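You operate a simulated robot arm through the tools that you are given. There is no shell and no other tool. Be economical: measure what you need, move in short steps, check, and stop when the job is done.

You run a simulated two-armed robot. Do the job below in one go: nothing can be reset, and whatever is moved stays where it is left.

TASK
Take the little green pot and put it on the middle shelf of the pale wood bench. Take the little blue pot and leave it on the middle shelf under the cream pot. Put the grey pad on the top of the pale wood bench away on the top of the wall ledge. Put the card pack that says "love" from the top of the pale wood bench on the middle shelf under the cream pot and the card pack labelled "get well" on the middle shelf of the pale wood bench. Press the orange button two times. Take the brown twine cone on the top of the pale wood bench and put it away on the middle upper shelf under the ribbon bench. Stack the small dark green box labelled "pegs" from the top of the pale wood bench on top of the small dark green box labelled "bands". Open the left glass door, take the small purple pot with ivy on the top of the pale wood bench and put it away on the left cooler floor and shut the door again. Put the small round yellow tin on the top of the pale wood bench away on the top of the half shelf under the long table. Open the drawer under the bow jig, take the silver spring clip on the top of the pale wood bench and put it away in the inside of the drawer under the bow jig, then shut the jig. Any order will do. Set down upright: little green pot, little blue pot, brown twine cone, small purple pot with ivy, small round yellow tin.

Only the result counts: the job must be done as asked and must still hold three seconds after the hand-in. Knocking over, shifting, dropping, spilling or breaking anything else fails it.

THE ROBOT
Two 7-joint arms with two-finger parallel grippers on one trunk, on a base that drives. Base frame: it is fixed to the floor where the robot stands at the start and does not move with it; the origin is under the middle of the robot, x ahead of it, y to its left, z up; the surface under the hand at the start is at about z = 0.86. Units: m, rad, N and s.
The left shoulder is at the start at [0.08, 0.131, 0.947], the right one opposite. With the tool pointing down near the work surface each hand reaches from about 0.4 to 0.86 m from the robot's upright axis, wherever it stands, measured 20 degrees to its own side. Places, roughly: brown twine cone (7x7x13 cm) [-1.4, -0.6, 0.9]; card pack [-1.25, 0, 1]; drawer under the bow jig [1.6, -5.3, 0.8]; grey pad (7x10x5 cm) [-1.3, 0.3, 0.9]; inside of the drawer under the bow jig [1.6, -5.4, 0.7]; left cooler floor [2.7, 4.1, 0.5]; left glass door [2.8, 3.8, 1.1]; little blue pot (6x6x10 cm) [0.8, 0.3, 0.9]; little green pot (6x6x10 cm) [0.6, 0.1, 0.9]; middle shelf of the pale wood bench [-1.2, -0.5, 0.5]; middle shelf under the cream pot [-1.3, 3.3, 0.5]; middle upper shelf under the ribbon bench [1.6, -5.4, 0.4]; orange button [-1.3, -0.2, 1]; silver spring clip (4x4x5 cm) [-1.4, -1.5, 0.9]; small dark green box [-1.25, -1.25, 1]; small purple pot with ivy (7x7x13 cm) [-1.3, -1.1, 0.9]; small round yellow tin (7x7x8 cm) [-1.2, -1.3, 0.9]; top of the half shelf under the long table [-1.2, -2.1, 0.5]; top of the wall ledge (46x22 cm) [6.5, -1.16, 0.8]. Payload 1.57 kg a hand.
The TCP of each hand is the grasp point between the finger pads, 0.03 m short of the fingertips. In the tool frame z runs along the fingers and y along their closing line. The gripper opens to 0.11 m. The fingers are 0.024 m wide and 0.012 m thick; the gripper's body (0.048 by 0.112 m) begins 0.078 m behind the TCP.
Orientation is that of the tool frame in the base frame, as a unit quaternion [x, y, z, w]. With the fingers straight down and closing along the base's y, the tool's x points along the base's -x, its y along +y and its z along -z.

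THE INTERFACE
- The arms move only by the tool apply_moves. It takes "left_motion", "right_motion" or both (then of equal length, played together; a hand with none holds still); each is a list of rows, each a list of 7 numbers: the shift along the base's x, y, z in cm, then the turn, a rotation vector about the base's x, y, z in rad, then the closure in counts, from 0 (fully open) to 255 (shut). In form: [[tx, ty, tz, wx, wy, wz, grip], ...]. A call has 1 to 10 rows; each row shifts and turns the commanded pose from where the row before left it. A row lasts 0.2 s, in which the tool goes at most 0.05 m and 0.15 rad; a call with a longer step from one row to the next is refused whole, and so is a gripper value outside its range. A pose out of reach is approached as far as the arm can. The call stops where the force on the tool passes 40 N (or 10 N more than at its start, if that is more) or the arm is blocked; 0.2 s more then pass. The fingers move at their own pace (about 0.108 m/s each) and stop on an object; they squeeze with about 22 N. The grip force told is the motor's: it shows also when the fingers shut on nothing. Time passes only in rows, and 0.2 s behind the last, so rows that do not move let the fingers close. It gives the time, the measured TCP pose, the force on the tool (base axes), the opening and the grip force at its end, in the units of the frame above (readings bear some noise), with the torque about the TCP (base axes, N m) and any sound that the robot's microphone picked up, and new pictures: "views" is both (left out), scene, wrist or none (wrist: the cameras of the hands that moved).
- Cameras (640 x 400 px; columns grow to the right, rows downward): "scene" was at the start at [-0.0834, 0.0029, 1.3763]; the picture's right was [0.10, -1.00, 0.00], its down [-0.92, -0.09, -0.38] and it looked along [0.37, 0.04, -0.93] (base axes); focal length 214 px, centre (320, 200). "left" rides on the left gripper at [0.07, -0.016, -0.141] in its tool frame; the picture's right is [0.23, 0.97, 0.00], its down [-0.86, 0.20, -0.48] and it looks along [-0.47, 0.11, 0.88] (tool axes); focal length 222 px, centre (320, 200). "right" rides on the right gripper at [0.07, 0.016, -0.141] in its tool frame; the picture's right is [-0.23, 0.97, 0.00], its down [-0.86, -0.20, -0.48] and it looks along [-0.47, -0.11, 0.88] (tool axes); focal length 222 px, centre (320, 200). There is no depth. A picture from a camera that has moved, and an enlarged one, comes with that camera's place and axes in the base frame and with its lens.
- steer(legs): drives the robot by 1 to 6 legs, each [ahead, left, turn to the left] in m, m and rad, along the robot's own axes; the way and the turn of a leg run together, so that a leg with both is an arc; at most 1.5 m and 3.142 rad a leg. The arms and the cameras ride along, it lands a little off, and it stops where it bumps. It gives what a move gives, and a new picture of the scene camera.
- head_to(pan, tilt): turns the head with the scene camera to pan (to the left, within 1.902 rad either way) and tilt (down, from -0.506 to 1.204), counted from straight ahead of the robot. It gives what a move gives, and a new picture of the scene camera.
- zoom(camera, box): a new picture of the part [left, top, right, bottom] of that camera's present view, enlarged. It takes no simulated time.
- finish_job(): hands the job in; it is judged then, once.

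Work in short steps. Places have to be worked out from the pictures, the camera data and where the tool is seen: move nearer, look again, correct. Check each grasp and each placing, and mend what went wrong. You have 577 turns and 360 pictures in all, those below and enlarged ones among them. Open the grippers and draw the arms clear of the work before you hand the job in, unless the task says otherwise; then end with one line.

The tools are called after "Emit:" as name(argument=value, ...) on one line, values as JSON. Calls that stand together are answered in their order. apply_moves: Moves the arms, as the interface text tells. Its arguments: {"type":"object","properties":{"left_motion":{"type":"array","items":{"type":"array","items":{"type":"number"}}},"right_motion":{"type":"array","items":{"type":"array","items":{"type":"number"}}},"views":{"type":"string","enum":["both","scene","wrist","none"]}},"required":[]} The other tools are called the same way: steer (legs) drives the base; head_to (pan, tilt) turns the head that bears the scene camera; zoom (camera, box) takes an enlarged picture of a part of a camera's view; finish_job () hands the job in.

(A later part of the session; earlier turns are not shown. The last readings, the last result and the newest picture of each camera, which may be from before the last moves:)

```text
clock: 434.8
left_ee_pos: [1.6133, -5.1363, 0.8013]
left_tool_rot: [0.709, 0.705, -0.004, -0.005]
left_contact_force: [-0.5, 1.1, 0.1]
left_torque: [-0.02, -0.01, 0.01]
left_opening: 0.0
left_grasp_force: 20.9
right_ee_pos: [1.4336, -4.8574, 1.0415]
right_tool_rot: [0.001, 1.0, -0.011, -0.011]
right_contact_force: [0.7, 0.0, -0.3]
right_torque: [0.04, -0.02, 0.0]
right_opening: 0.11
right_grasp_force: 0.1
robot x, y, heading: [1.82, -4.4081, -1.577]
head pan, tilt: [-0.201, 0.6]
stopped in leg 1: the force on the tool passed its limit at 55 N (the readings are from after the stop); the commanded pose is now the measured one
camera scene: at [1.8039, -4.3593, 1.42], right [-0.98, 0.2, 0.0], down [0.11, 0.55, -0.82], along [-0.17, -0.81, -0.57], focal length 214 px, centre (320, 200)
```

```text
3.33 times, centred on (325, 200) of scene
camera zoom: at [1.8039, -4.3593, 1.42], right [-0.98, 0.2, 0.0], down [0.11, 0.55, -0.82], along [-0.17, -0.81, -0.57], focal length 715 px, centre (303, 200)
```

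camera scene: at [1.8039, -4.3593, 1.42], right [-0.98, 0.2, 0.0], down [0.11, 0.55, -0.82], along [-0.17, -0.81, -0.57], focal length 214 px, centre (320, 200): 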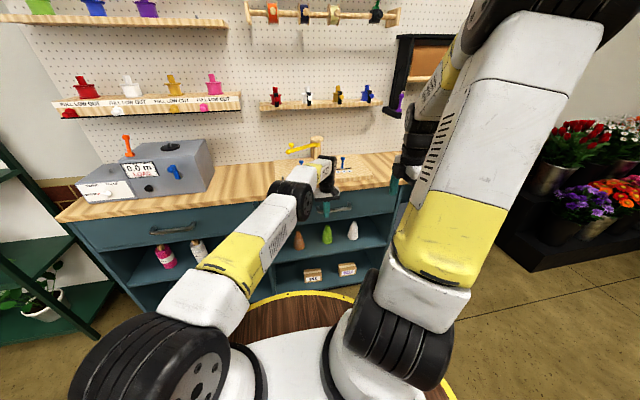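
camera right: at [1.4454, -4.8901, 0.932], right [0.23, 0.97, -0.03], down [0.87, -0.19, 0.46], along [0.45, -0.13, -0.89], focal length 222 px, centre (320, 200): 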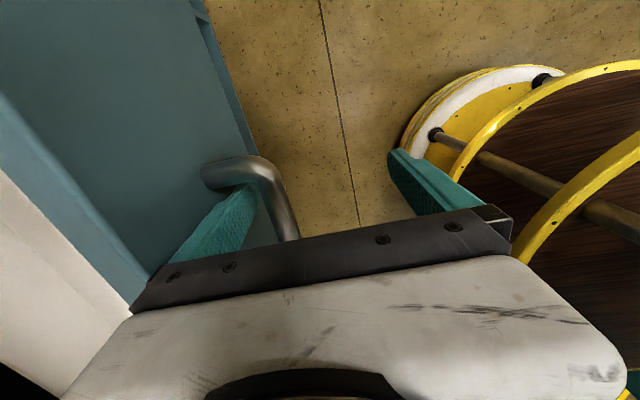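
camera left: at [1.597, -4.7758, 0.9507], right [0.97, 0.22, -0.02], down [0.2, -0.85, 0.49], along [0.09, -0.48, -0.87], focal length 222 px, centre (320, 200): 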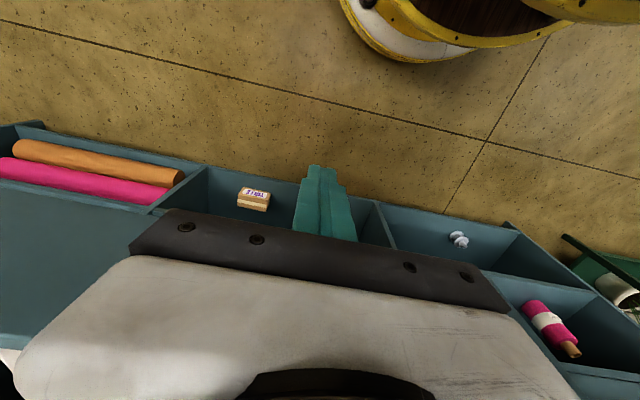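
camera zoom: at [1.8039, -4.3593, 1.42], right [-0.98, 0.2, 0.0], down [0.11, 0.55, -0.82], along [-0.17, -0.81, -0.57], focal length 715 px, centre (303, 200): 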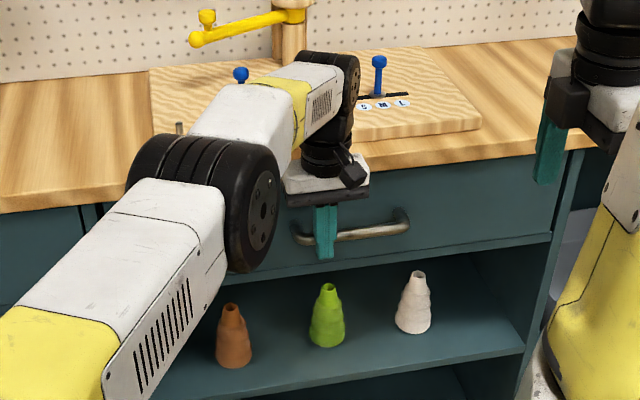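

Drawer closed (firm stop at bar y≈-5.148). Retract both hands and unyaw the right.

Emit:
apply_moves(left_motion=[[0, 3, 0, 0, 0, 0, 255], [0, 4, 2, 0, 0, 0, 255], [0.5, 4, 2.5, 0, 0, 0, 255], [2, 2, 3.5, 0, 0, 0, 200], [3, 2, 3, 0, 0, 0, 100], [3, 1, 3, 0, 0, 0, 0], [3, 0, 3, 0, 0, 0, 0], [3, 0, 3, 0, 0, 0, 0], [3, 0, 3, 0, 0, 0, 0], [3, 0, 3, 0, 0, 0, 0]], right_motion=[[0, 1, 0.5, 0, 0, -0.15, 0], [0, 1, 0.5, 0, 0, -0.15, 0], [0, 1, 0.5, 0, 0, -0.15, 0], [0, 1, 0.5, 0, 0, -0.15, 0], [0, 0, 0.5, 0, 0, -0.15, 0], [0, 0, 0.5, 0, 0, -0.15, 0], [0, 0, 0, 0, 0, -0.15, 0], [0, 0, 0, 0, 0, -0.15, 0], [0, 0, 0, 0, 0, -0.15, 0], [0, 0, 0, 0, 0, -0.15, 0]], views="scene")

```text
clock: 436.9
left_ee_pos: [1.818, -4.9772, 1.0614]
left_tool_rot: [0.709, 0.705, -0.004, -0.006]
left_contact_force: [0.3, -0.6, 0.1]
left_torque: [0.01, -0.01, -0.02]
left_opening: 0.11
left_grasp_force: 0.0
right_ee_pos: [1.4327, -4.8179, 1.0714]
right_tool_rot: [0.682, 0.731, 0.0, -0.015]
right_contact_force: [-0.7, -0.2, -0.1]
right_torque: [-0.01, 0.0, 0.0]
right_opening: 0.11
right_grasp_force: 0.0
robot x, y, heading: [1.822, -4.4089, -1.568]
head pan, tilt: [-0.201, 0.6]
camera scene: at [1.8037, -4.3594, 1.42], right [-0.98, 0.2, 0.0], down [0.11, 0.55, -0.82], along [-0.17, -0.81, -0.57], focal length 214 px, centre (320, 200)
```

scene: 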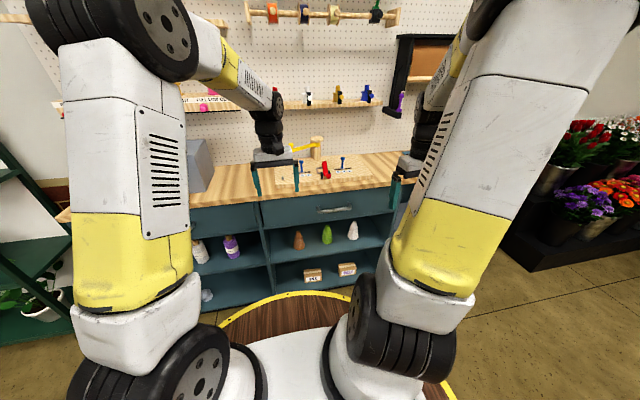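

Drawer shut, cones fine. Spread the left hand outward, then drive back to the pale bench (ivy pot next).

Emit:
apply_moves(left_motion=[[4, 0, 0.5, 0, 0, 0, 0], [4, 0, 0.5, 0, 0, 0, 0], [4, 0, 0.5, 0, 0, 0, 0], [4, 0, 0.5, 0, 0, 0, 0], [4, 1, 0.5, 0, 0, 0, 0], [4, 1, 0.5, 0, 0, 0, 0]], right_motion=[[0, 0, 1, 0, 0, -0.06, 0], [0, 0, 1, 0, 0, 0, 0], [0, 0, 1, 0, 0, 0, 0], [0, 0, 1, 0, 0, 0, 0], [0, -1, 1, 0, 0, 0, 0], [0, -1, 1, 0, 0, 0, 0]], views="none")

Emit:
steer(legs=[[-0.35, 0, 0], [0, -1.4, 0], [0, -0.68, 0], [0, 0, -1.571], [0, -1.4, 0], [0, -1.05, 0]])

```text
clock: 438.4
left_ee_pos: [2.0561, -4.9562, 1.0914]
left_tool_rot: [0.709, 0.705, -0.005, -0.005]
left_contact_force: [-0.3, -0.1, 0.3]
left_torque: [-0.02, -0.02, 0.04]
left_opening: 0.11
left_grasp_force: 0.1
right_ee_pos: [1.4331, -4.837, 1.1329]
right_tool_rot: [0.704, 0.71, 0.002, -0.015]
right_contact_force: [0.0, -0.2, -0.7]
right_torque: [0.0, -0.01, -0.02]
right_opening: 0.1101
right_grasp_force: 0.2
robot x, y, heading: [1.823, -4.4095, -1.567]
head pan, tilt: [-0.201, 0.6]
```

```text
clock: 466.0
left_ee_pos: [-0.7882, -1.8533, 1.0913]
left_tool_rot: [1.0, 0.002, 0.0, -0.005]
left_contact_force: [-1.6, 0.2, -0.1]
left_torque: [-0.01, 0.03, 0.03]
left_opening: 0.11
left_grasp_force: 0.0
right_ee_pos: [-0.6756, -1.2284, 1.1316]
right_tool_rot: [1.0, 0.01, 0.011, -0.011]
right_contact_force: [-0.4, 0.3, 0.3]
right_torque: [0.03, -0.02, -0.05]
right_opening: 0.1098
right_grasp_force: 0.0
robot x, y, heading: [-0.2453, -1.6173, -3.138]
head pan, tilt: [-0.201, 0.6]
camera scene: at [-0.1925, -1.5969, 1.42], right [0.19, 0.98, 0.0], down [0.55, -0.11, -0.82], along [-0.81, 0.16, -0.57], focal length 214 px, centre (320, 200)
```

scene: 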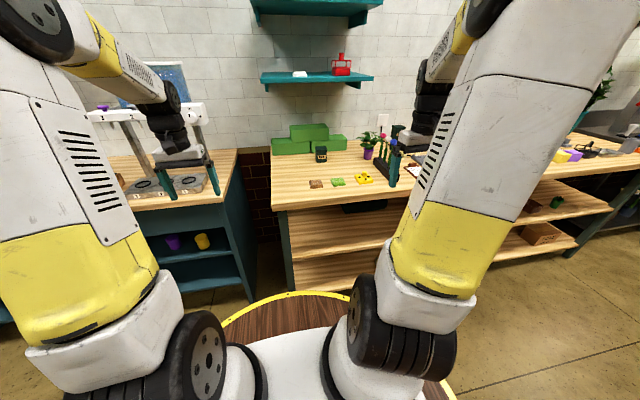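

Tilt the right hand ~30° (to clear the flowers and the wall shelf) and position for the ivy pot at (-1.33,-1.091).

Emit:
apply_moves(right_motion=[[-2.8, -2.1, 1, 0, 0.131, 0, 0], [-2.8, -2.1, 1, 0, 0.131, 0, 0], [-2.8, -2.1, 1, 0, 0.131, 0, 0], [-2.8, -2.1, 1, 0, 0.131, 0, 0], [-2.8, -2.1, 1.5, 0, 0, 0, 0], [-2.8, -2.3, 1.5, 0, 0, 0, 0]], views="none")

Emit:
steer(legs=[[0, -0.265, 0], [0.31, 0, 0]])

Emit:
apply_moves(right_motion=[[-1, 0, 0, 0, 0, 0, 0]], views="wrist")

```text
clock: 467.4
left_ee_pos: [-0.7889, -1.8529, 1.091]
left_tool_rot: [1.0, 0.002, 0.0, -0.006]
left_contact_force: [0.7, -0.5, -1.1]
left_torque: [0.0, 0.03, -0.02]
left_opening: 0.1102
left_grasp_force: 0.2
right_ee_pos: [-0.8443, -1.3576, 1.2014]
right_tool_rot: [0.968, 0.007, -0.249, -0.012]
right_contact_force: [-0.1, 0.5, 0.0]
right_torque: [0.0, 0.01, 0.01]
right_opening: 0.1101
right_grasp_force: 0.1
robot x, y, heading: [-0.2466, -1.612, -3.133]
head pan, tilt: [-0.201, 0.6]
```

```text
clock: 471.0
left_ee_pos: [-1.1051, -1.588, 1.0926]
left_tool_rot: [1.0, 0.0, 0.0, -0.006]
left_contact_force: [1.1, -0.5, -0.5]
left_torque: [0.0, 0.02, 0.01]
left_opening: 0.1098
left_grasp_force: 0.1
right_ee_pos: [-1.1581, -1.0922, 1.202]
right_tool_rot: [0.968, 0.005, -0.25, -0.013]
right_contact_force: [-0.6, -0.4, 0.3]
right_torque: [-0.01, 0.0, 0.01]
right_opening: 0.1101
right_grasp_force: 0.1
robot x, y, heading: [-0.5585, -1.3462, -3.141]
head pan, tilt: [-0.201, 0.6]
camera scene: at [-0.5083, -1.3338, 1.42], right [0.2, 0.98, 0.0], down [0.55, -0.11, -0.83], along [-0.81, 0.16, -0.56], focal length 214 px, centre (320, 200)
```

scene: 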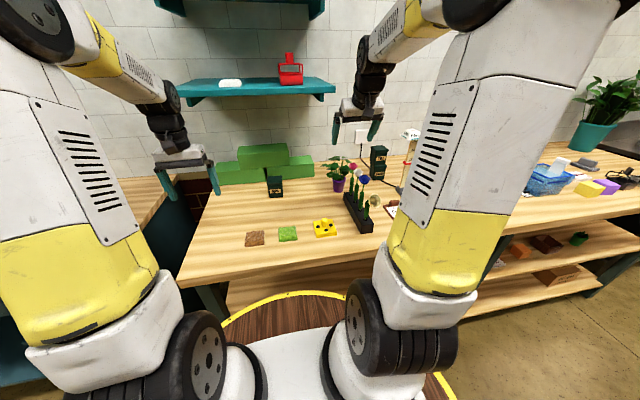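

```text
clock: 471.4
left_ee_pos: [-1.1063, -1.588, 1.0905]
left_tool_rot: [1.0, 0.0, 0.001, -0.006]
left_contact_force: [0.3, -0.3, -0.5]
left_torque: [0.0, -0.01, -0.03]
left_opening: 0.1101
left_grasp_force: 0.0
right_ee_pos: [-1.1676, -1.0929, 1.2021]
right_tool_rot: [0.969, 0.005, -0.248, -0.013]
right_contact_force: [0.0, 0.1, 0.5]
right_torque: [0.0, 0.04, -0.02]
right_opening: 0.1099
right_grasp_force: 0.0
robot x, y, heading: [-0.5601, -1.3464, -3.136]
head pan, tilt: [-0.201, 0.6]
camera right: at [-1.0396, -1.1094, 1.2906], right [-0.19, -0.98, 0.08], down [-0.52, 0.17, 0.84], along [-0.83, 0.12, -0.54], focal length 222 px, centre (320, 200)
```

right: 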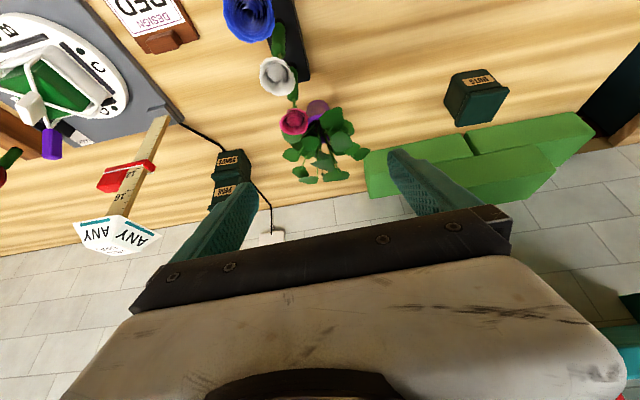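

The camera bracket would hit the flower stems on a straight approach; yaw the tool 35° so it comes from the left side instead.

Emit:
apply_moves(right_motion=[[0, -2, 0, 0, 0, -0.122, 0], [-1, -2, 0, 0, 0, -0.122, 0], [-1.3, -2, 0, 0, 0, -0.122, 0], [-1.3, -1.8, 0, 0, 0, -0.122, 0], [-1.2, 0, -0.4, 0, 0, -0.122, 0]], views="wrist")

```text
clock: 472.6
left_ee_pos: [-1.1058, -1.5873, 1.0917]
left_tool_rot: [1.0, -0.001, 0.0, -0.006]
left_contact_force: [0.6, -0.6, 1.2]
left_torque: [0.03, 0.0, 0.02]
left_opening: 0.1098
left_grasp_force: 0.0
right_ee_pos: [-1.217, -1.169, 1.1984]
right_tool_rot: [0.925, -0.287, -0.233, -0.088]
right_contact_force: [1.1, 0.6, -0.5]
right_torque: [0.0, 0.04, 0.01]
right_opening: 0.1099
right_grasp_force: 0.1
robot x, y, heading: [-0.5625, -1.3507, -3.136]
head pan, tilt: [-0.201, 0.6]
camera right: at [-1.1216, -1.2574, 1.2875], right [-0.72, -0.69, 0.08], down [-0.33, 0.44, 0.84], along [-0.61, 0.58, -0.54], focal length 222 px, centre (320, 200)
```

right: 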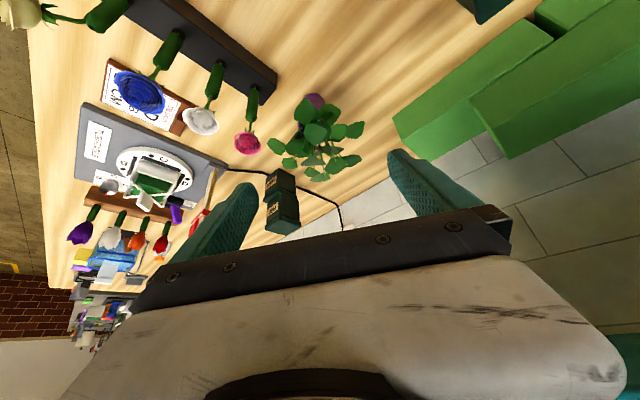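

Aligned on the pot. Advance along the tool axis and grip.

Emit:
apply_moves(right_motion=[[-1.92, 1.34, -4.04, 0, 0, 0, 0], [-1.92, 1.34, -4.04, 0, 0, 0, 0], [-1.92, 1.34, -4.04, 0, 0, 0, 0], [-1.92, 1.34, -4.04, 0, 0, 0, 0], [-1.92, 1.34, -4.04, 0, 0, 0, 0], [-1.8, 1.25, -3.7, 0, 0, 0, 0], [0, 0, 0, 0, 0, 0, 255], [0, 0, 0, 0, 0, 0, 255], [0, 0, 0, 0, 0, 0, 255]], views="wrist")

```text
clock: 474.6
left_ee_pos: [-1.1056, -1.5879, 1.0907]
left_tool_rot: [1.0, 0.001, -0.001, -0.005]
left_contact_force: [-1.4, -0.2, 0.0]
left_torque: [0.02, 0.03, -0.03]
left_opening: 0.1101
left_grasp_force: 0.0
right_ee_pos: [-1.3309, -1.0904, 0.96]
right_tool_rot: [0.926, -0.285, -0.233, -0.086]
right_contact_force: [-0.1, 1.4, -0.8]
right_torque: [-0.01, 0.05, -0.01]
right_opening: 0.0598
right_grasp_force: 21.7
robot x, y, heading: [-0.5645, -1.348, -3.137]
head pan, tilt: [-0.201, 0.6]
camera right: at [-1.2357, -1.1781, 1.0491], right [-0.72, -0.69, 0.08], down [-0.33, 0.44, 0.84], along [-0.61, 0.58, -0.54], focal length 222 px, centre (320, 200)
```

right: 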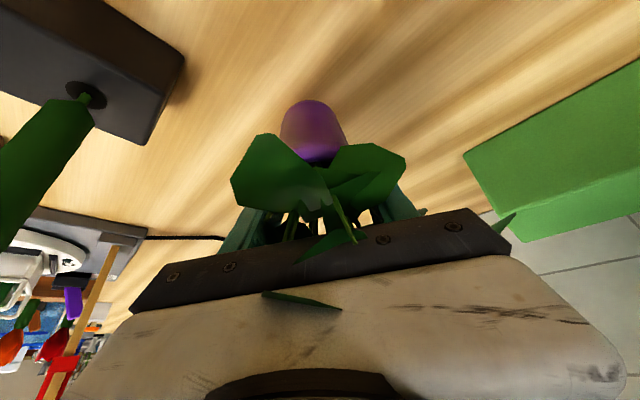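

Gripped (6 cm). Back up along the axis, unyaw, and move above the free spot at (-1.18,-1.31) for a 45° regrasp.

Emit:
apply_moves(right_motion=[[0, 0, 3, 0, 0, 0, 255], [1.5, -1.3, 4, 0, 0, 0, 255], [1.9, -1.6, 4, 0, 0, 0, 255], [1.9, -2, 4, 0, 0, 0, 255], [1.9, -3, 3, 0, 0, 0.1, 255], [1.9, -3, 2, 0, 0, 0.1, 255], [1.5, -3, 0, 0, 0, 0.1, 255], [1.5, -3, 0, 0, 0, 0.1, 255], [1.5, -3, 0, 0, 0, 0.1, 255], [1.4, -2.1, 0, 0, 0, 0.11, 255]], views="wrist")

```text
clock: 476.8
left_ee_pos: [-1.1064, -1.5887, 1.0917]
left_tool_rot: [1.0, 0.0, 0.001, -0.006]
left_contact_force: [0.7, -0.1, -0.2]
left_torque: [0.02, -0.01, 0.02]
left_opening: 0.1101
left_grasp_force: 0.1
right_ee_pos: [-1.1796, -1.3109, 1.1582]
right_tool_rot: [0.969, 0.007, -0.248, -0.013]
right_contact_force: [0.6, 1.1, -4.5]
right_torque: [-0.01, 0.02, -0.02]
right_opening: 0.0601
right_grasp_force: 22.0
robot x, y, heading: [-0.5626, -1.3486, -3.138]
head pan, tilt: [-0.201, 0.6]
camera right: at [-1.0505, -1.3273, 1.2472], right [-0.19, -0.98, 0.08], down [-0.52, 0.17, 0.84], along [-0.83, 0.12, -0.54], focal length 222 px, centre (320, 200)
```

right: 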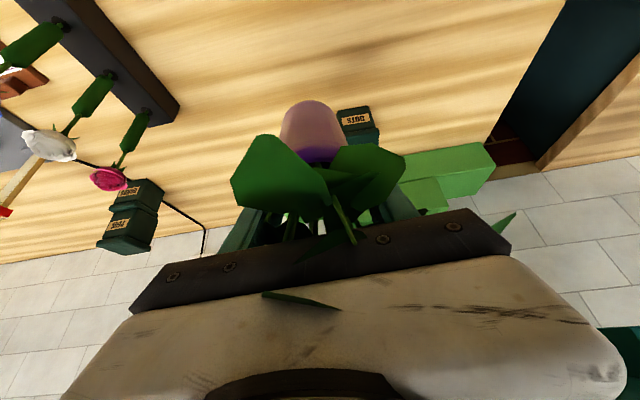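

Emit:
apply_moves(right_motion=[[0, 0, -4.5, 0, 0, 0, 255], [0, 0, -4.5, 0, 0, 0, 255], [0, 0, -4.5, 0, 0, 0, 255], [0, 0, -3.5, 0, 0, 0, 255], [0, 0, -1.2, 0, 0, 0, 255], [0, 0, -0.7, 0, 0, 0, 255], [0, 0, -0.5, 0, 0, 0, 255]], views="none")

```text
clock: 478.4
left_ee_pos: [-1.1062, -1.5883, 1.0916]
left_tool_rot: [1.0, 0.0, 0.0, -0.006]
left_contact_force: [-0.6, 0.9, -0.6]
left_torque: [0.02, 0.01, 0.02]
left_opening: 0.1103
left_grasp_force: 0.0
right_ee_pos: [-1.1804, -1.3104, 0.9624]
right_tool_rot: [0.968, 0.006, -0.249, -0.012]
right_contact_force: [0.5, -0.5, -3.1]
right_torque: [0.0, 0.06, 0.0]
right_opening: 0.0599
right_grasp_force: 21.9
robot x, y, heading: [-0.56, -1.349, -3.142]
head pan, tilt: [-0.201, 0.6]
```

Emit:
apply_moves(right_motion=[[0, 0, -0.3, 0, 0, 0, 255], [0, 0, -0.2, 0, 0, 0, 255], [0, 0, -0.2, 0, 0, 0, 255]], views="none")

```text
clock: 479.2
left_ee_pos: [-1.1054, -1.5875, 1.0917]
left_tool_rot: [1.0, 0.0, 0.0, -0.006]
left_contact_force: [-0.1, -0.4, 0.9]
left_torque: [-0.01, 0.0, 0.0]
left_opening: 0.1098
left_grasp_force: 0.0
right_ee_pos: [-1.1815, -1.3115, 0.9576]
right_tool_rot: [0.968, 0.004, -0.251, -0.012]
right_contact_force: [0.8, 3.0, 18.5]
right_torque: [-0.28, -0.23, 0.01]
right_opening: 0.0595
right_grasp_force: 22.2
robot x, y, heading: [-0.5622, -1.3512, -3.137]
head pan, tilt: [-0.201, 0.6]
```

Contact. Release, back up along the tool axis, back the base 0.14 m and tilt to 45°.

Emit:
apply_moves(right_motion=[[0, 0, 0, 0, 0, 0, 120], [0, 0, 0, 0, 0, 0, 30], [0, 0, 0, 0, 0, 0, 20], [1.5, 0, 2.6, 0, 0, 0, 20], [2.3, 0, 4, 0, 0, 0, 20], [2.3, 0, 4, 0, 0, 0, 20], [2.3, 0, 4, 0, 0, 0, 20]], views="none")

Emit:
steer(legs=[[-0.14, 0, 0]])

Emit:
apply_moves(right_motion=[[-2, 0, -0.5, 0, 0.131, 0, 20], [-2, 0, -0.5, 0, 0.131, 0, 20]], views="wrist")

```text
clock: 480.8
left_ee_pos: [-1.1071, -1.5883, 1.0915]
left_tool_rot: [1.0, 0.0, 0.001, -0.007]
left_contact_force: [-0.6, 0.6, -0.3]
left_torque: [0.0, -0.01, 0.01]
left_opening: 0.1102
left_grasp_force: 0.1
right_ee_pos: [-1.0956, -1.3121, 1.1016]
right_tool_rot: [0.969, 0.006, -0.247, -0.013]
right_contact_force: [-0.3, -0.8, -0.5]
right_torque: [0.03, -0.03, -0.04]
right_opening: 0.1014
right_grasp_force: 0.0
robot x, y, heading: [-0.5659, -1.3503, -3.135]
head pan, tilt: [-0.201, 0.6]
```

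```text
clock: 482.1
left_ee_pos: [-0.9682, -1.5867, 1.0918]
left_tool_rot: [1.0, 0.0, 0.0, -0.006]
left_contact_force: [0.6, 1.1, -0.7]
left_torque: [0.0, -0.04, 0.03]
left_opening: 0.1097
left_grasp_force: 0.0
right_ee_pos: [-0.9579, -1.3094, 1.1016]
right_tool_rot: [0.969, 0.005, -0.248, -0.013]
right_contact_force: [0.2, -1.3, 0.1]
right_torque: [0.0, -0.02, 0.01]
right_opening: 0.1015
right_grasp_force: 0.0
robot x, y, heading: [-0.4195, -1.3498, -3.137]
head pan, tilt: [-0.201, 0.6]
camera scene: at [-0.3696, -1.3334, 1.42], right [0.2, 0.98, 0.0], down [0.55, -0.11, -0.82], along [-0.81, 0.16, -0.57], focal length 214 px, centre (320, 200)
```

scene: 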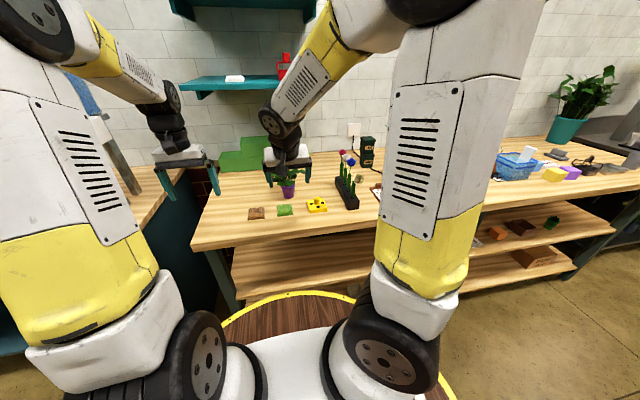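

```text
clock: 482.7
left_ee_pos: [-0.9667, -1.5876, 1.0918]
left_tool_rot: [1.0, 0.0, 0.0, -0.006]
left_contact_force: [0.2, 0.5, 0.0]
left_torque: [0.0, 0.02, -0.03]
left_opening: 0.1101
left_grasp_force: 0.1
right_ee_pos: [-0.9987, -1.3083, 1.0922]
right_tool_rot: [0.928, 0.003, -0.373, -0.014]
right_contact_force: [0.3, -0.2, 0.0]
right_torque: [-0.05, 0.01, 0.02]
right_opening: 0.1015
right_grasp_force: 0.1
robot x, y, heading: [-0.4262, -1.3508, -3.14]
head pan, tilt: [-0.201, 0.6]
camera right: at [-0.8503, -1.3261, 1.1441], right [-0.17, -0.98, 0.13], down [-0.29, 0.17, 0.94], along [-0.94, 0.12, -0.31], focal length 222 px, centre (320, 200)
```

right: 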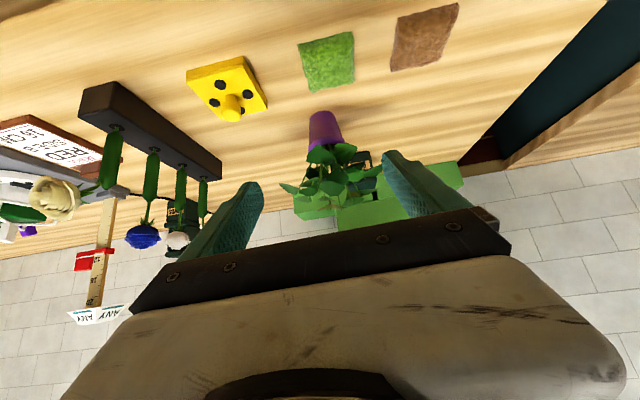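

Emit:
apply_moves(right_motion=[[-3.4, 0, 0, 0, 0, 0, 10], [-3.3, -0.1, -3.3, 0, 0, 0, 10], [-3.3, -0.1, -3.3, 0, 0, 0, 10], [-3.3, 0, -3.3, 0, 0, 0, 10], [-3.3, 0, -3.3, 0, 0, 0, 10], [-1, 0, -1, 0, 0, 0, 10], [0, 0, 0, 0, 0, 0, 255], [0, 0, 0, 0, 0, 0, 255], [0, 0, 0, 0, 0, 0, 255]], views="none")

Emit:
apply_moves(right_motion=[[0, 0, 3, 0, 0, 0, 255], [0.5, 0, 4, 0, 0, 0, 255], [2, 0, 4, 0, 0, 0, 255], [3.5, 0, 3, 0, 0, 0, 255], [4, 0, 1.5, 0, 0, 0, 255]], views="wrist")

```text
clock: 484.7
left_ee_pos: [-0.9667, -1.5877, 1.0916]
left_tool_rot: [1.0, 0.0, 0.0, -0.007]
left_contact_force: [0.2, 0.1, 0.3]
left_torque: [-0.01, -0.01, 0.01]
left_opening: 0.1102
left_grasp_force: 0.0
right_ee_pos: [-1.1753, -1.3122, 0.9522]
right_tool_rot: [0.928, 0.004, -0.373, -0.013]
right_contact_force: [-2.0, 1.9, 2.0]
right_torque: [-0.05, 0.09, -0.01]
right_opening: 0.0596
right_grasp_force: 22.3
robot x, y, heading: [-0.425, -1.3462, -3.134]
head pan, tilt: [-0.201, 0.6]
```

```text
clock: 485.9
left_ee_pos: [-0.967, -1.5865, 1.0914]
left_tool_rot: [1.0, 0.0, 0.001, -0.006]
left_contact_force: [-0.4, 0.0, -0.1]
left_torque: [0.01, -0.08, 0.0]
left_opening: 0.11
left_grasp_force: 0.1
right_ee_pos: [-1.0751, -1.31, 1.102]
right_tool_rot: [0.928, 0.002, -0.373, -0.015]
right_contact_force: [-0.3, -0.9, -3.8]
right_torque: [-0.01, 0.01, 0.01]
right_opening: 0.06
right_grasp_force: 22.3
robot x, y, heading: [-0.4209, -1.3463, -3.138]
head pan, tilt: [-0.201, 0.6]
camera right: at [-0.9268, -1.3285, 1.1552], right [-0.17, -0.98, 0.13], down [-0.29, 0.17, 0.94], along [-0.94, 0.12, -0.31], focal length 222 px, centre (320, 200)
```

right: 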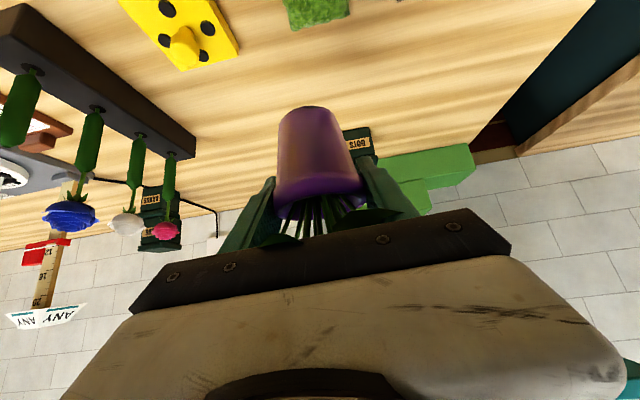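

Ivy held upright at 45°. Move the right hand outward, then drive to the grey pad for the left hand.

Emit:
apply_moves(right_motion=[[3, 2, 1, 0, 0, 0, 255], [2, 4, 1, 0, 0, 0, 255], [0, 4, 0, 0, 0, 0, 255], [0, 4, 0, 0, 0, 0, 255], [0, 4, 0, 0, 0, 0, 255], [0, 4, 0, 0, 0, 0, 255]], views="none")

Emit:
steer(legs=[[-0.2, 0, 0], [0, -1.0, 0], [0, -0.88, 0], [0.33, 0, 0]])

Emit:
apply_moves(left_motion=[[-2, 0, 0, 0, 0, 0, 0]], views="wrist")

```text
clock: 487.3
left_ee_pos: [-0.9672, -1.5871, 1.0907]
left_tool_rot: [1.0, 0.0, 0.0, -0.006]
left_contact_force: [0.0, 0.1, -0.4]
left_torque: [0.07, -0.04, 0.0]
left_opening: 0.1101
left_grasp_force: 0.1
right_ee_pos: [-1.0229, -1.0921, 1.1249]
right_tool_rot: [0.928, 0.003, -0.373, -0.014]
right_contact_force: [-0.1, 0.0, -3.9]
right_torque: [0.04, 0.02, -0.01]
right_opening: 0.0594
right_grasp_force: 21.7
robot x, y, heading: [-0.418, -1.349, -3.136]
head pan, tilt: [-0.201, 0.6]
```

```text
clock: 499.7
left_ee_pos: [-1.0896, 0.2891, 1.0929]
left_tool_rot: [1.0, -0.003, 0.0, -0.006]
left_contact_force: [-0.3, -0.4, 0.3]
left_torque: [0.03, 0.0, 0.01]
left_opening: 0.1103
left_grasp_force: 0.1
right_ee_pos: [-1.1441, 0.784, 1.1255]
right_tool_rot: [0.927, 0.002, -0.374, -0.014]
right_contact_force: [0.2, -0.8, -4.0]
right_torque: [0.01, 0.01, 0.05]
right_opening: 0.0596
right_grasp_force: 21.3
robot x, y, heading: [-0.5392, 0.5267, -3.14]
head pan, tilt: [-0.201, 0.6]
camera scene: at [-0.4909, 0.541, 1.42], right [0.2, 0.98, 0.0], down [0.55, -0.11, -0.82], along [-0.81, 0.16, -0.57], focal length 214 px, centre (320, 200)
```

scene: 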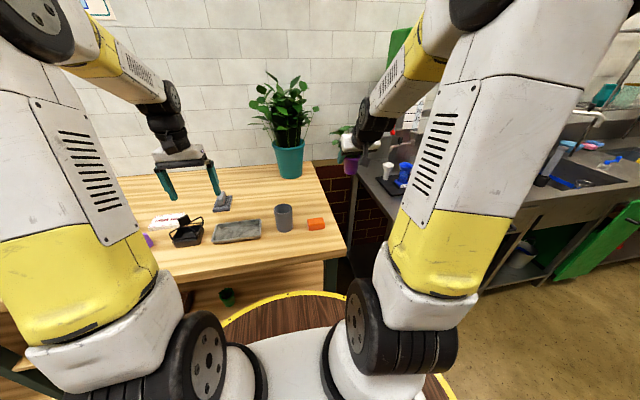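

```text
clock: 500.1
left_ee_pos: [-1.1083, 0.2874, 1.0902]
left_tool_rot: [1.0, -0.002, 0.0, -0.006]
left_contact_force: [-0.3, 0.5, 0.2]
left_torque: [0.0, 0.05, 0.0]
left_opening: 0.1099
left_grasp_force: 0.1
right_ee_pos: [-1.143, 0.7838, 1.1252]
right_tool_rot: [0.928, 0.002, -0.372, -0.014]
right_contact_force: [0.6, -1.1, -3.5]
right_torque: [0.0, 0.06, 0.0]
right_opening: 0.0599
right_grasp_force: 22.3
robot x, y, heading: [-0.5426, 0.5248, -3.142]
head pan, tilt: [-0.201, 0.6]
camera left: at [-1.0407, 0.3034, 1.2334], right [0.22, -0.97, -0.01], down [-0.86, -0.2, 0.48], along [-0.47, -0.1, -0.88], focal length 222 px, centre (320, 200)
```

left: 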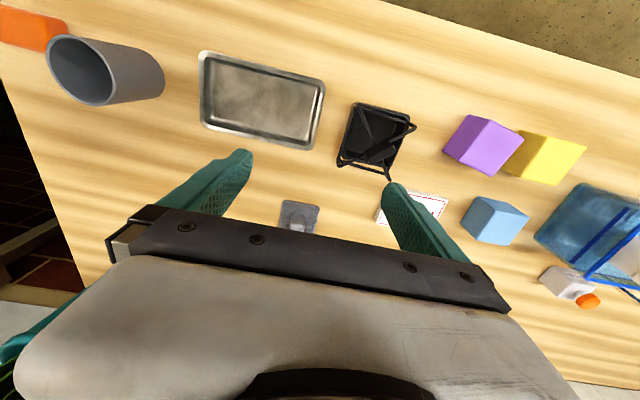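

Pad centre ≈(-1.275,0.297). Move over, descend to the bench, and grip its base.

Emit:
apply_moves(left_motion=[[-4.2, 0.2, -1, 0, 0, 0, 0], [-4.2, 0.2, -1, 0, 0, 0, 0], [-4.2, 0.2, -1.5, 0, 0, 0, 0], [-4.1, 0.2, -2, 0, 0, 0, 0], [0, 0, -4, 0, 0, 0, 0], [0, 0, -4, 0, 0, 0, 0], [0, 0, -1.8, 0, 0, 0, 0]], views="wrist")

```text
clock: 501.7
left_ee_pos: [-1.2764, 0.2972, 0.9382]
left_tool_rot: [1.0, -0.002, 0.001, -0.007]
left_contact_force: [-1.0, -0.3, 0.6]
left_torque: [0.02, 0.02, 0.03]
left_opening: 0.1098
left_grasp_force: 0.1
right_ee_pos: [-1.1439, 0.7843, 1.1272]
right_tool_rot: [0.927, 0.001, -0.374, -0.015]
right_contact_force: [0.6, 0.0, -3.8]
right_torque: [0.01, 0.04, -0.01]
right_opening: 0.0596
right_grasp_force: 21.6
robot x, y, heading: [-0.5421, 0.5255, -3.14]
head pan, tilt: [-0.201, 0.6]
camera left: at [-1.2074, 0.3127, 1.08], right [0.22, -0.97, -0.01], down [-0.86, -0.2, 0.47], along [-0.47, -0.1, -0.88], focal length 222 px, centre (320, 200)
```

left: 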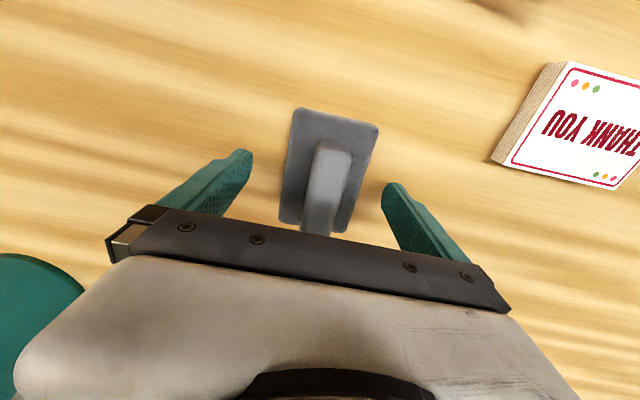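

Emit:
apply_moves(left_motion=[[0, -0.1, -0.7, 0, 0, 0, 0], [0, 0, 0, 0, 0, 0, 255], [0, 0, 0, 0, 0, 0, 255], [0, 0, 0, 0, 0, 0, 255], [0, 0, 2, 0, 0, 0, 255], [0, 0, 3, 0, 0, 0, 255]], views="wrist")

```text
clock: 503.1
left_ee_pos: [-1.277, 0.2954, 0.9827]
left_tool_rot: [1.0, -0.002, 0.0, -0.006]
left_contact_force: [0.5, -0.7, 0.0]
left_torque: [0.02, -0.02, 0.0]
left_opening: 0.0641
left_grasp_force: 22.2
right_ee_pos: [-1.1431, 0.783, 1.1254]
right_tool_rot: [0.928, 0.002, -0.372, -0.015]
right_contact_force: [0.6, -0.8, -4.4]
right_torque: [-0.02, 0.02, -0.01]
right_opening: 0.0596
right_grasp_force: 21.9
robot x, y, heading: [-0.5414, 0.5253, -3.142]
head pan, tilt: [-0.201, 0.6]
camera left: at [-1.209, 0.3109, 1.1239], right [0.22, -0.97, -0.01], down [-0.86, -0.2, 0.48], along [-0.47, -0.1, -0.88], focal length 222 px, centre (320, 200)
```

left: 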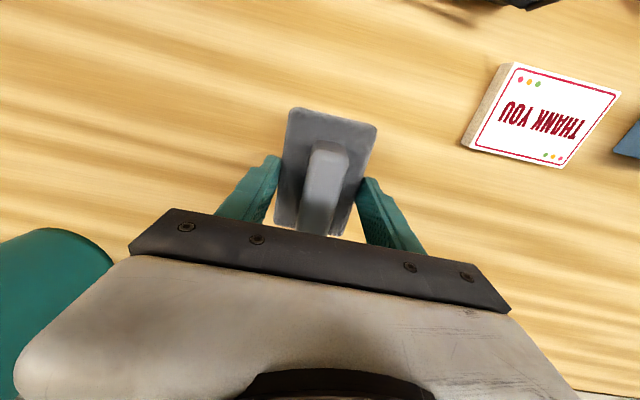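

Pad held. Retract the left hand, then travel around the north end of the big table toward the wall ledge.

Emit:
apply_moves(left_motion=[[0, 0, 4, 0, 0, 0, 255], [0, 0, 4, 0, 0, 0, 255], [4, 0, 2, 0, 0, 0, 255], [4, 0, 1, 0, 0, 0, 255], [4, 0, 0, 0, 0, 0, 255], [4, 0, 0, 0, 0, 0, 255], [3, 0, 0, 0, 0, 0, 255]], views="none")

Emit:
steer(legs=[[-0.3, 0, 0], [0, -1.45, 0], [0, 0, -1.571], [0, 0, -1.571], [1.1, 0, 0], [1.0, 0, 0]])

```text
clock: 504.7
left_ee_pos: [-1.0869, 0.2959, 1.0925]
left_tool_rot: [1.0, -0.002, 0.001, -0.007]
left_contact_force: [0.2, -1.0, -1.3]
left_torque: [-0.01, -0.01, -0.01]
left_opening: 0.0644
left_grasp_force: 21.9
right_ee_pos: [-1.1429, 0.7844, 1.1253]
right_tool_rot: [0.928, 0.002, -0.373, -0.014]
right_contact_force: [-0.9, -0.2, -4.3]
right_torque: [0.0, 0.02, -0.03]
right_opening: 0.0598
right_grasp_force: 21.8
robot x, y, heading: [-0.5433, 0.527, -3.14]
head pan, tilt: [-0.201, 0.6]
```

```text
clock: 531.1
left_ee_pos: [2.3767, 2.1492, 1.093]
left_tool_rot: [0.017, 1.0, -0.006, 0.0]
left_contact_force: [-0.1, 0.4, -0.4]
left_torque: [0.0, 0.03, -0.02]
left_opening: 0.0642
left_grasp_force: 22.0
right_ee_pos: [2.4181, 1.6576, 1.1262]
right_tool_rot: [0.013, 0.928, -0.02, 0.373]
right_contact_force: [0.0, 0.8, -3.9]
right_torque: [-0.01, -0.01, -0.03]
right_opening: 0.0596
right_grasp_force: 21.5
robot x, y, heading: [1.8283, 1.9328, -0.038]
head pan, tilt: [-0.201, 0.6]
camera scene: at [1.7727, 1.9162, 1.42], right [-0.23, -0.97, 0.0], down [-0.55, 0.13, -0.82], along [0.8, -0.19, -0.57], focal length 214 px, centre (320, 200)
```

scene: 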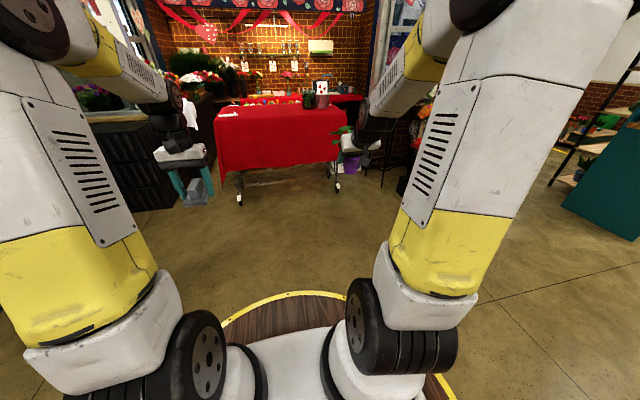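

Continue: south along x≈1.85, then face east.

Emit:
steer(legs=[[0, 0, -1.533], [1.2, 0, 0], [1.2, 0, 0], [0, 0, 1.4]])

Emit:
head_to(pan=0.0, tilt=0.3)

```text
clock: 549.8
left_ee_pos: [2.4792, -0.2954, 1.0939]
left_tool_rot: [0.078, 0.997, -0.006, 0.0]
left_contact_force: [-1.2, 0.5, -1.1]
left_torque: [0.03, -0.01, -0.02]
left_opening: 0.0642
left_grasp_force: 22.0
right_ee_pos: [2.4597, -0.7868, 1.1271]
right_tool_rot: [0.069, 0.925, -0.043, 0.37]
right_contact_force: [0.0, 0.4, -4.0]
right_torque: [0.01, -0.02, 0.02]
right_opening: 0.0599
right_grasp_force: 21.4
robot x, y, heading: [1.9094, -0.4424, -0.154]
head pan, tilt: [-0.201, 0.6]
camera scene: at [1.8508, -0.4537, 1.42], right [-0.35, -0.94, 0.0], down [-0.53, 0.2, -0.82], along [0.77, -0.28, -0.57], focal length 214 px, centre (320, 200)
```

scene: 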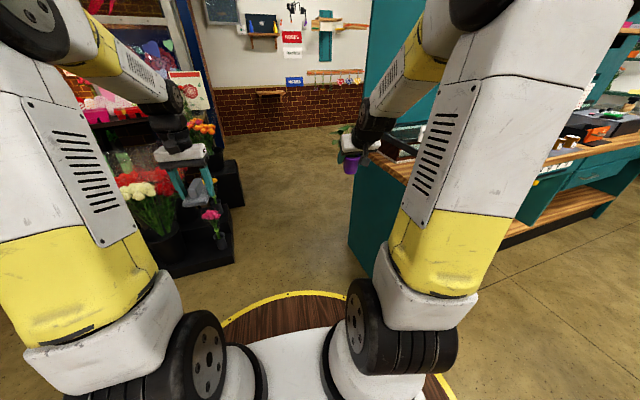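

```text
clock: 550.6
left_ee_pos: [2.4787, -0.2947, 1.0915]
left_tool_rot: [0.077, 0.997, -0.006, -0.001]
left_contact_force: [-0.7, -0.1, -1.3]
left_torque: [-0.01, -0.03, 0.01]
left_opening: 0.0643
left_grasp_force: 21.8
right_ee_pos: [2.46, -0.7874, 1.1257]
right_tool_rot: [0.068, 0.926, -0.042, 0.37]
right_contact_force: [-0.3, -0.5, -3.9]
right_torque: [0.0, -0.03, 0.0]
right_opening: 0.0601
right_grasp_force: 21.8
robot x, y, heading: [1.9081, -0.4387, -0.15]
head pan, tilt: [0.0, 0.3]
camera scene: at [1.8602, -0.4374, 1.4475], right [-0.15, -0.99, 0.0], down [-0.29, 0.04, -0.95], along [0.94, -0.14, -0.3], focal length 214 px, centre (320, 200)
```

scene: 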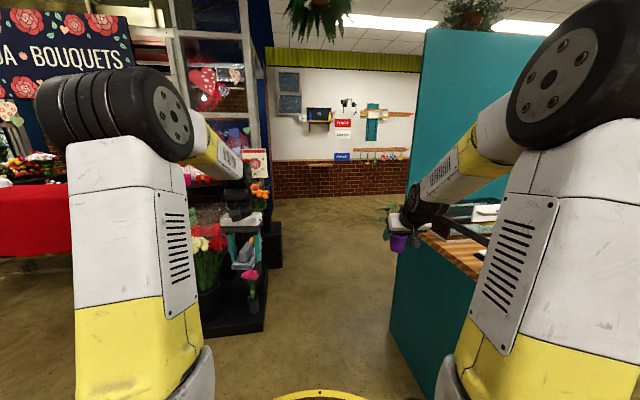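

The ledge is straight down the corridor. Extend both hands forward/inward to tuck the elbows before passing.

Emit:
apply_moves(right_motion=[[3.9, 1.4, 0, 0, 0, 0, 255], [3.9, 1.4, 0, 0, 0, 0, 255], [3.9, 1.4, 0, 0, 0, 0, 255], [3.9, 1.4, 0, 0, 0, 0, 255], [3.9, 1.4, 0, 0, 0, 0, 255]], left_motion=[[2.2, -1.3, 0, 0, 0, 0, 255], [2.2, -1.3, 0, 0, 0, 0, 255], [2.2, -1.3, 0, 0, 0, 0, 255], [2.2, -1.3, 0, 0, 0, 0, 255], [2.2, -1.3, 0, 0, 0, 0, 255]], views="none")

Emit:
steer(legs=[[0, 0, 0.15], [0.1, -0.25, 0], [0.55, 0, 0]])

```text
clock: 551.8
left_ee_pos: [2.5867, -0.3601, 1.0925]
left_tool_rot: [0.076, 0.997, -0.006, -0.001]
left_contact_force: [-0.4, 0.4, -0.8]
left_torque: [0.03, -0.03, 0.01]
left_opening: 0.0644
left_grasp_force: 22.3
right_ee_pos: [2.6553, -0.7163, 1.1254]
right_tool_rot: [0.069, 0.925, -0.043, 0.37]
right_contact_force: [-0.2, 0.2, -2.5]
right_torque: [0.03, 0.01, 0.02]
right_opening: 0.0598
right_grasp_force: 21.8
robot x, y, heading: [1.9051, -0.4399, -0.151]
head pan, tilt: [0.0, 0.3]
```

```text
clock: 557.1
left_ee_pos: [3.2203, -0.5025, 1.0932]
left_tool_rot: [0.001, 1.0, -0.007, 0.0]
left_contact_force: [-0.2, 0.5, -0.9]
left_torque: [0.01, -0.01, 0.01]
left_opening: 0.0641
left_grasp_force: 22.2
right_ee_pos: [3.3408, -0.8446, 1.1262]
right_tool_rot: [-0.004, 0.928, -0.013, 0.372]
right_contact_force: [0.6, -0.5, -4.2]
right_torque: [-0.01, 0.0, 0.03]
right_opening: 0.0599
right_grasp_force: 22.2
robot x, y, heading: [2.5581, -0.6873, 0.001]
head pan, tilt: [0.0, 0.3]
camera scene: at [2.5128, -0.6911, 1.4475], right [0.0, -1.0, 0.0], down [-0.3, 0.0, -0.96], along [0.96, 0.0, -0.3], focal length 214 px, centre (320, 200)
```

scene: 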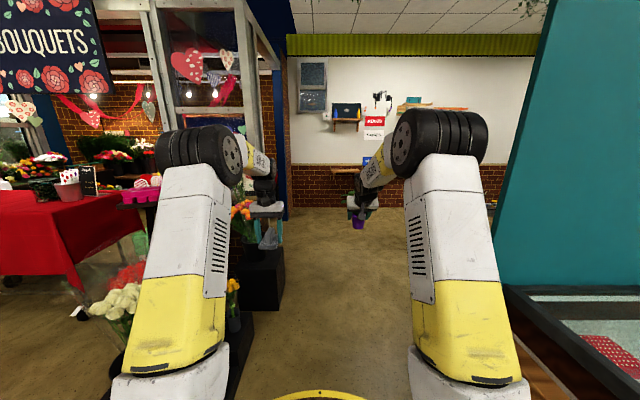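

Clear; proceed 2 m.

Emit:
steer(legs=[[1.2, 0, 0], [0.9, 0, 0]])

```text
clock: 567.6
left_ee_pos: [5.3386, -0.4902, 1.0922]
left_tool_rot: [-0.008, 1.0, -0.006, 0.0]
left_contact_force: [0.2, -0.4, -0.6]
left_torque: [-0.02, -0.03, -0.01]
left_opening: 0.0643
left_grasp_force: 22.0
right_ee_pos: [5.4657, -0.8312, 1.1248]
right_tool_rot: [-0.01, 0.928, -0.011, 0.372]
right_contact_force: [0.0, -0.4, -3.3]
right_torque: [-0.01, -0.09, 0.0]
right_opening: 0.0597
right_grasp_force: 22.4
robot x, y, heading: [4.6768, -0.6844, 0.017]
head pan, tilt: [0.0, 0.3]
camera scene: at [4.6346, -0.6901, 1.4475], right [0.02, -1.0, 0.0], down [-0.3, -0.01, -0.96], along [0.95, 0.02, -0.3], focal length 214 px, centre (320, 200)
```

scene: 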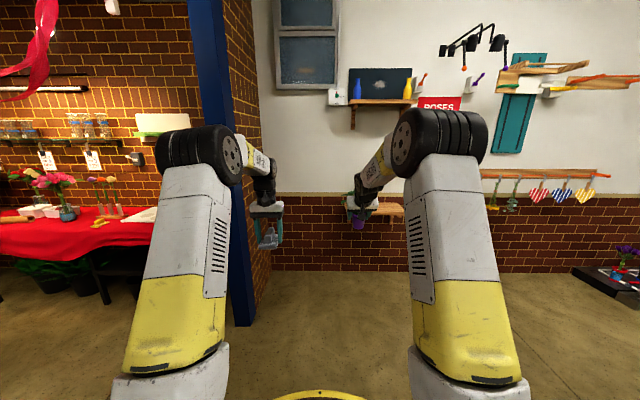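

Ledge at y≈-1.39…-0.93, z≈0.82 on the end wall. Pull the right hand back, shift right 0.7, go forward ~1.0.

Emit:
apply_moves(right_motion=[[-4, -1.2, 0, 0, 0, 0, 255], [-4, -1.2, 0, 0, 0, 0, 255], [-4, -1.2, 0, 0, 0, 0, 255], [-4, -1.2, 0, 0, 0, 0, 255], [-4, -1.2, 0, 0, 0, 0, 255], [-3, -1.2, 0, 0, 0, 0, 255]], views="none")

Emit:
steer(legs=[[0, -0.68, -0.017], [0.85, 0, 0]])

```text
clock: 569.0
left_ee_pos: [5.3398, -0.4915, 1.0922]
left_tool_rot: [-0.007, 1.0, -0.006, -0.002]
left_contact_force: [-0.6, 0.4, -0.8]
left_torque: [-0.05, 0.01, 0.02]
left_opening: 0.0643
left_grasp_force: 22.1
right_ee_pos: [5.2365, -0.9024, 1.1252]
right_tool_rot: [-0.012, 0.928, -0.01, 0.372]
right_contact_force: [0.1, -0.6, -4.4]
right_torque: [0.02, 0.0, 0.02]
right_opening: 0.0599
right_grasp_force: 22.1
robot x, y, heading: [4.6773, -0.6839, 0.017]
head pan, tilt: [0.0, 0.3]
```

```text
clock: 576.9
left_ee_pos: [6.2016, -1.1657, 1.0931]
left_tool_rot: [-0.006, 1.0, -0.006, 0.0]
left_contact_force: [-0.5, 0.8, -0.8]
left_torque: [0.02, 0.01, 0.0]
left_opening: 0.0642
left_grasp_force: 22.2
right_ee_pos: [6.0983, -1.5755, 1.1254]
right_tool_rot: [-0.01, 0.928, -0.011, 0.372]
right_contact_force: [0.5, 0.4, -3.6]
right_torque: [0.01, -0.01, 0.01]
right_opening: 0.0599
right_grasp_force: 22.0
robot x, y, heading: [5.5418, -1.3586, 0.016]
head pan, tilt: [0.0, 0.3]
camera scene: at [5.4959, -1.3627, 1.4475], right [0.02, -1.0, 0.0], down [-0.3, 0.0, -0.96], along [0.96, 0.02, -0.3], focal length 214 px, centre (320, 200)
```

scene: 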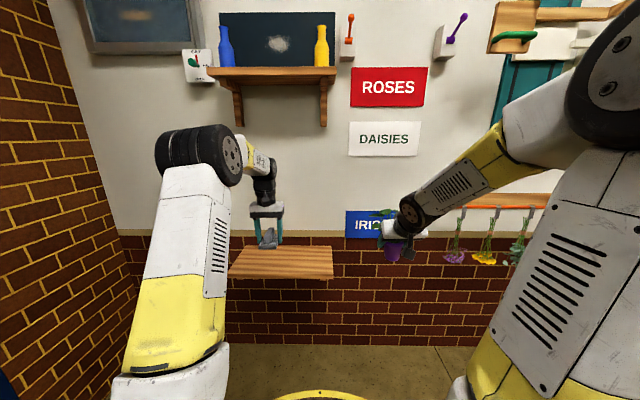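

The ledge is empty: x≈6.32–6.58, centre y≈-1.16. Drive 0.2 forward, then lower the pad.

Emit:
steer(legs=[[0.2, 0, -0.016]])

Emit:
apply_moves(left_motion=[[2.5, 0, 0, 0, 0, 0, 255], [2.3, 0, -4, 0, 0, 0, 255], [0, 0, -4.5, 0, 0, 0, 255], [0, 0, -4.5, 0, 0, 0, 255], [0, 0, -4.5, 0, 0, 0, 255], [0, 0, -3, 0, 0, 0, 255]], views="wrist")

```text
clock: 578.5
left_ee_pos: [6.4042, -1.1737, 1.092]
left_tool_rot: [0.002, 1.0, -0.006, 0.0]
left_contact_force: [0.5, 0.3, -0.7]
left_torque: [-0.04, -0.04, 0.03]
left_opening: 0.0642
left_grasp_force: 21.9
right_ee_pos: [6.2939, -1.5822, 1.1244]
right_tool_rot: [-0.002, 0.928, -0.014, 0.372]
right_contact_force: [-0.4, -0.3, -3.6]
right_torque: [-0.02, -0.01, 0.0]
right_opening: 0.0596
right_grasp_force: 22.1
robot x, y, heading: [5.7415, -1.3555, -0.006]
head pan, tilt: [0.0, 0.3]
camera scene: at [5.6953, -1.3603, 1.4475], right [0.0, -1.0, 0.0], down [-0.3, 0.0, -0.96], along [0.96, 0.0, -0.3], focal length 214 px, centre (320, 200)
```

scene: 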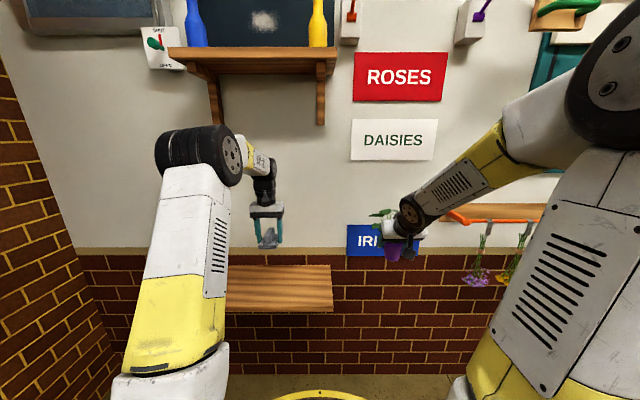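

```text
clock: 579.9
left_ee_pos: [6.45, -1.1743, 0.8872]
left_tool_rot: [0.001, 1.0, -0.006, -0.001]
left_contact_force: [-0.1, 0.7, -0.6]
left_torque: [0.02, -0.01, 0.03]
left_opening: 0.0641
left_grasp_force: 22.1
right_ee_pos: [6.2937, -1.5826, 1.1248]
right_tool_rot: [-0.002, 0.928, -0.014, 0.373]
right_contact_force: [-0.1, -0.2, -4.4]
right_torque: [0.01, -0.02, -0.02]
right_opening: 0.0596
right_grasp_force: 22.0
robot x, y, heading: [5.7414, -1.3566, 0.002]
head pan, tilt: [0.0, 0.3]
camera left: at [6.3787, -1.1884, 1.0278], right [-0.22, 0.97, -0.01], down [0.86, 0.2, 0.48], along [0.47, 0.1, -0.88], focal length 222 px, centre (320, 200)
```

left: 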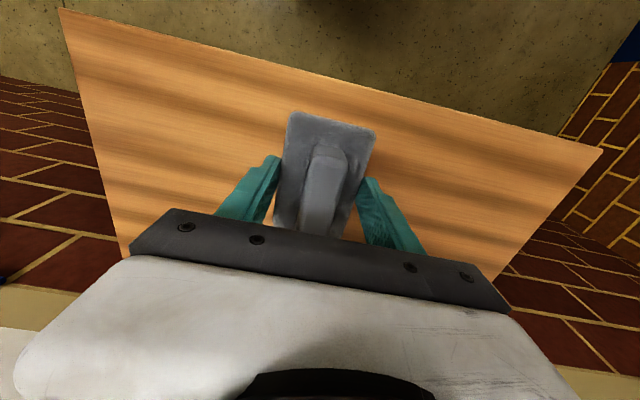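

Well centred. Lower to contact.

Emit:
apply_moves(left_motion=[[0, 0, -2, 0, 0, 0, 255], [0, 0, -1, 0, 0, 0, 255], [0, 0, -0.7, 0, 0, 0, 255], [0, 0, -0.6, 0, 0, 0, 255], [0, 0, -0.5, 0, 0, 0, 255], [0, 0, -0.5, 0, 0, 0, 255]], views="none")

```text
clock: 581.3
left_ee_pos: [6.4514, -1.1736, 0.8345]
left_tool_rot: [0.002, 1.0, -0.006, -0.001]
left_contact_force: [0.4, 0.8, -1.0]
left_torque: [0.01, -0.02, 0.0]
left_opening: 0.0642
left_grasp_force: 21.8
right_ee_pos: [6.2941, -1.5829, 1.1246]
right_tool_rot: [-0.001, 0.928, -0.015, 0.372]
right_contact_force: [0.3, 0.5, -3.7]
right_torque: [-0.01, -0.02, -0.03]
right_opening: 0.0599
right_grasp_force: 21.9
robot x, y, heading: [5.7431, -1.3593, -0.003]
head pan, tilt: [0.0, 0.3]
```

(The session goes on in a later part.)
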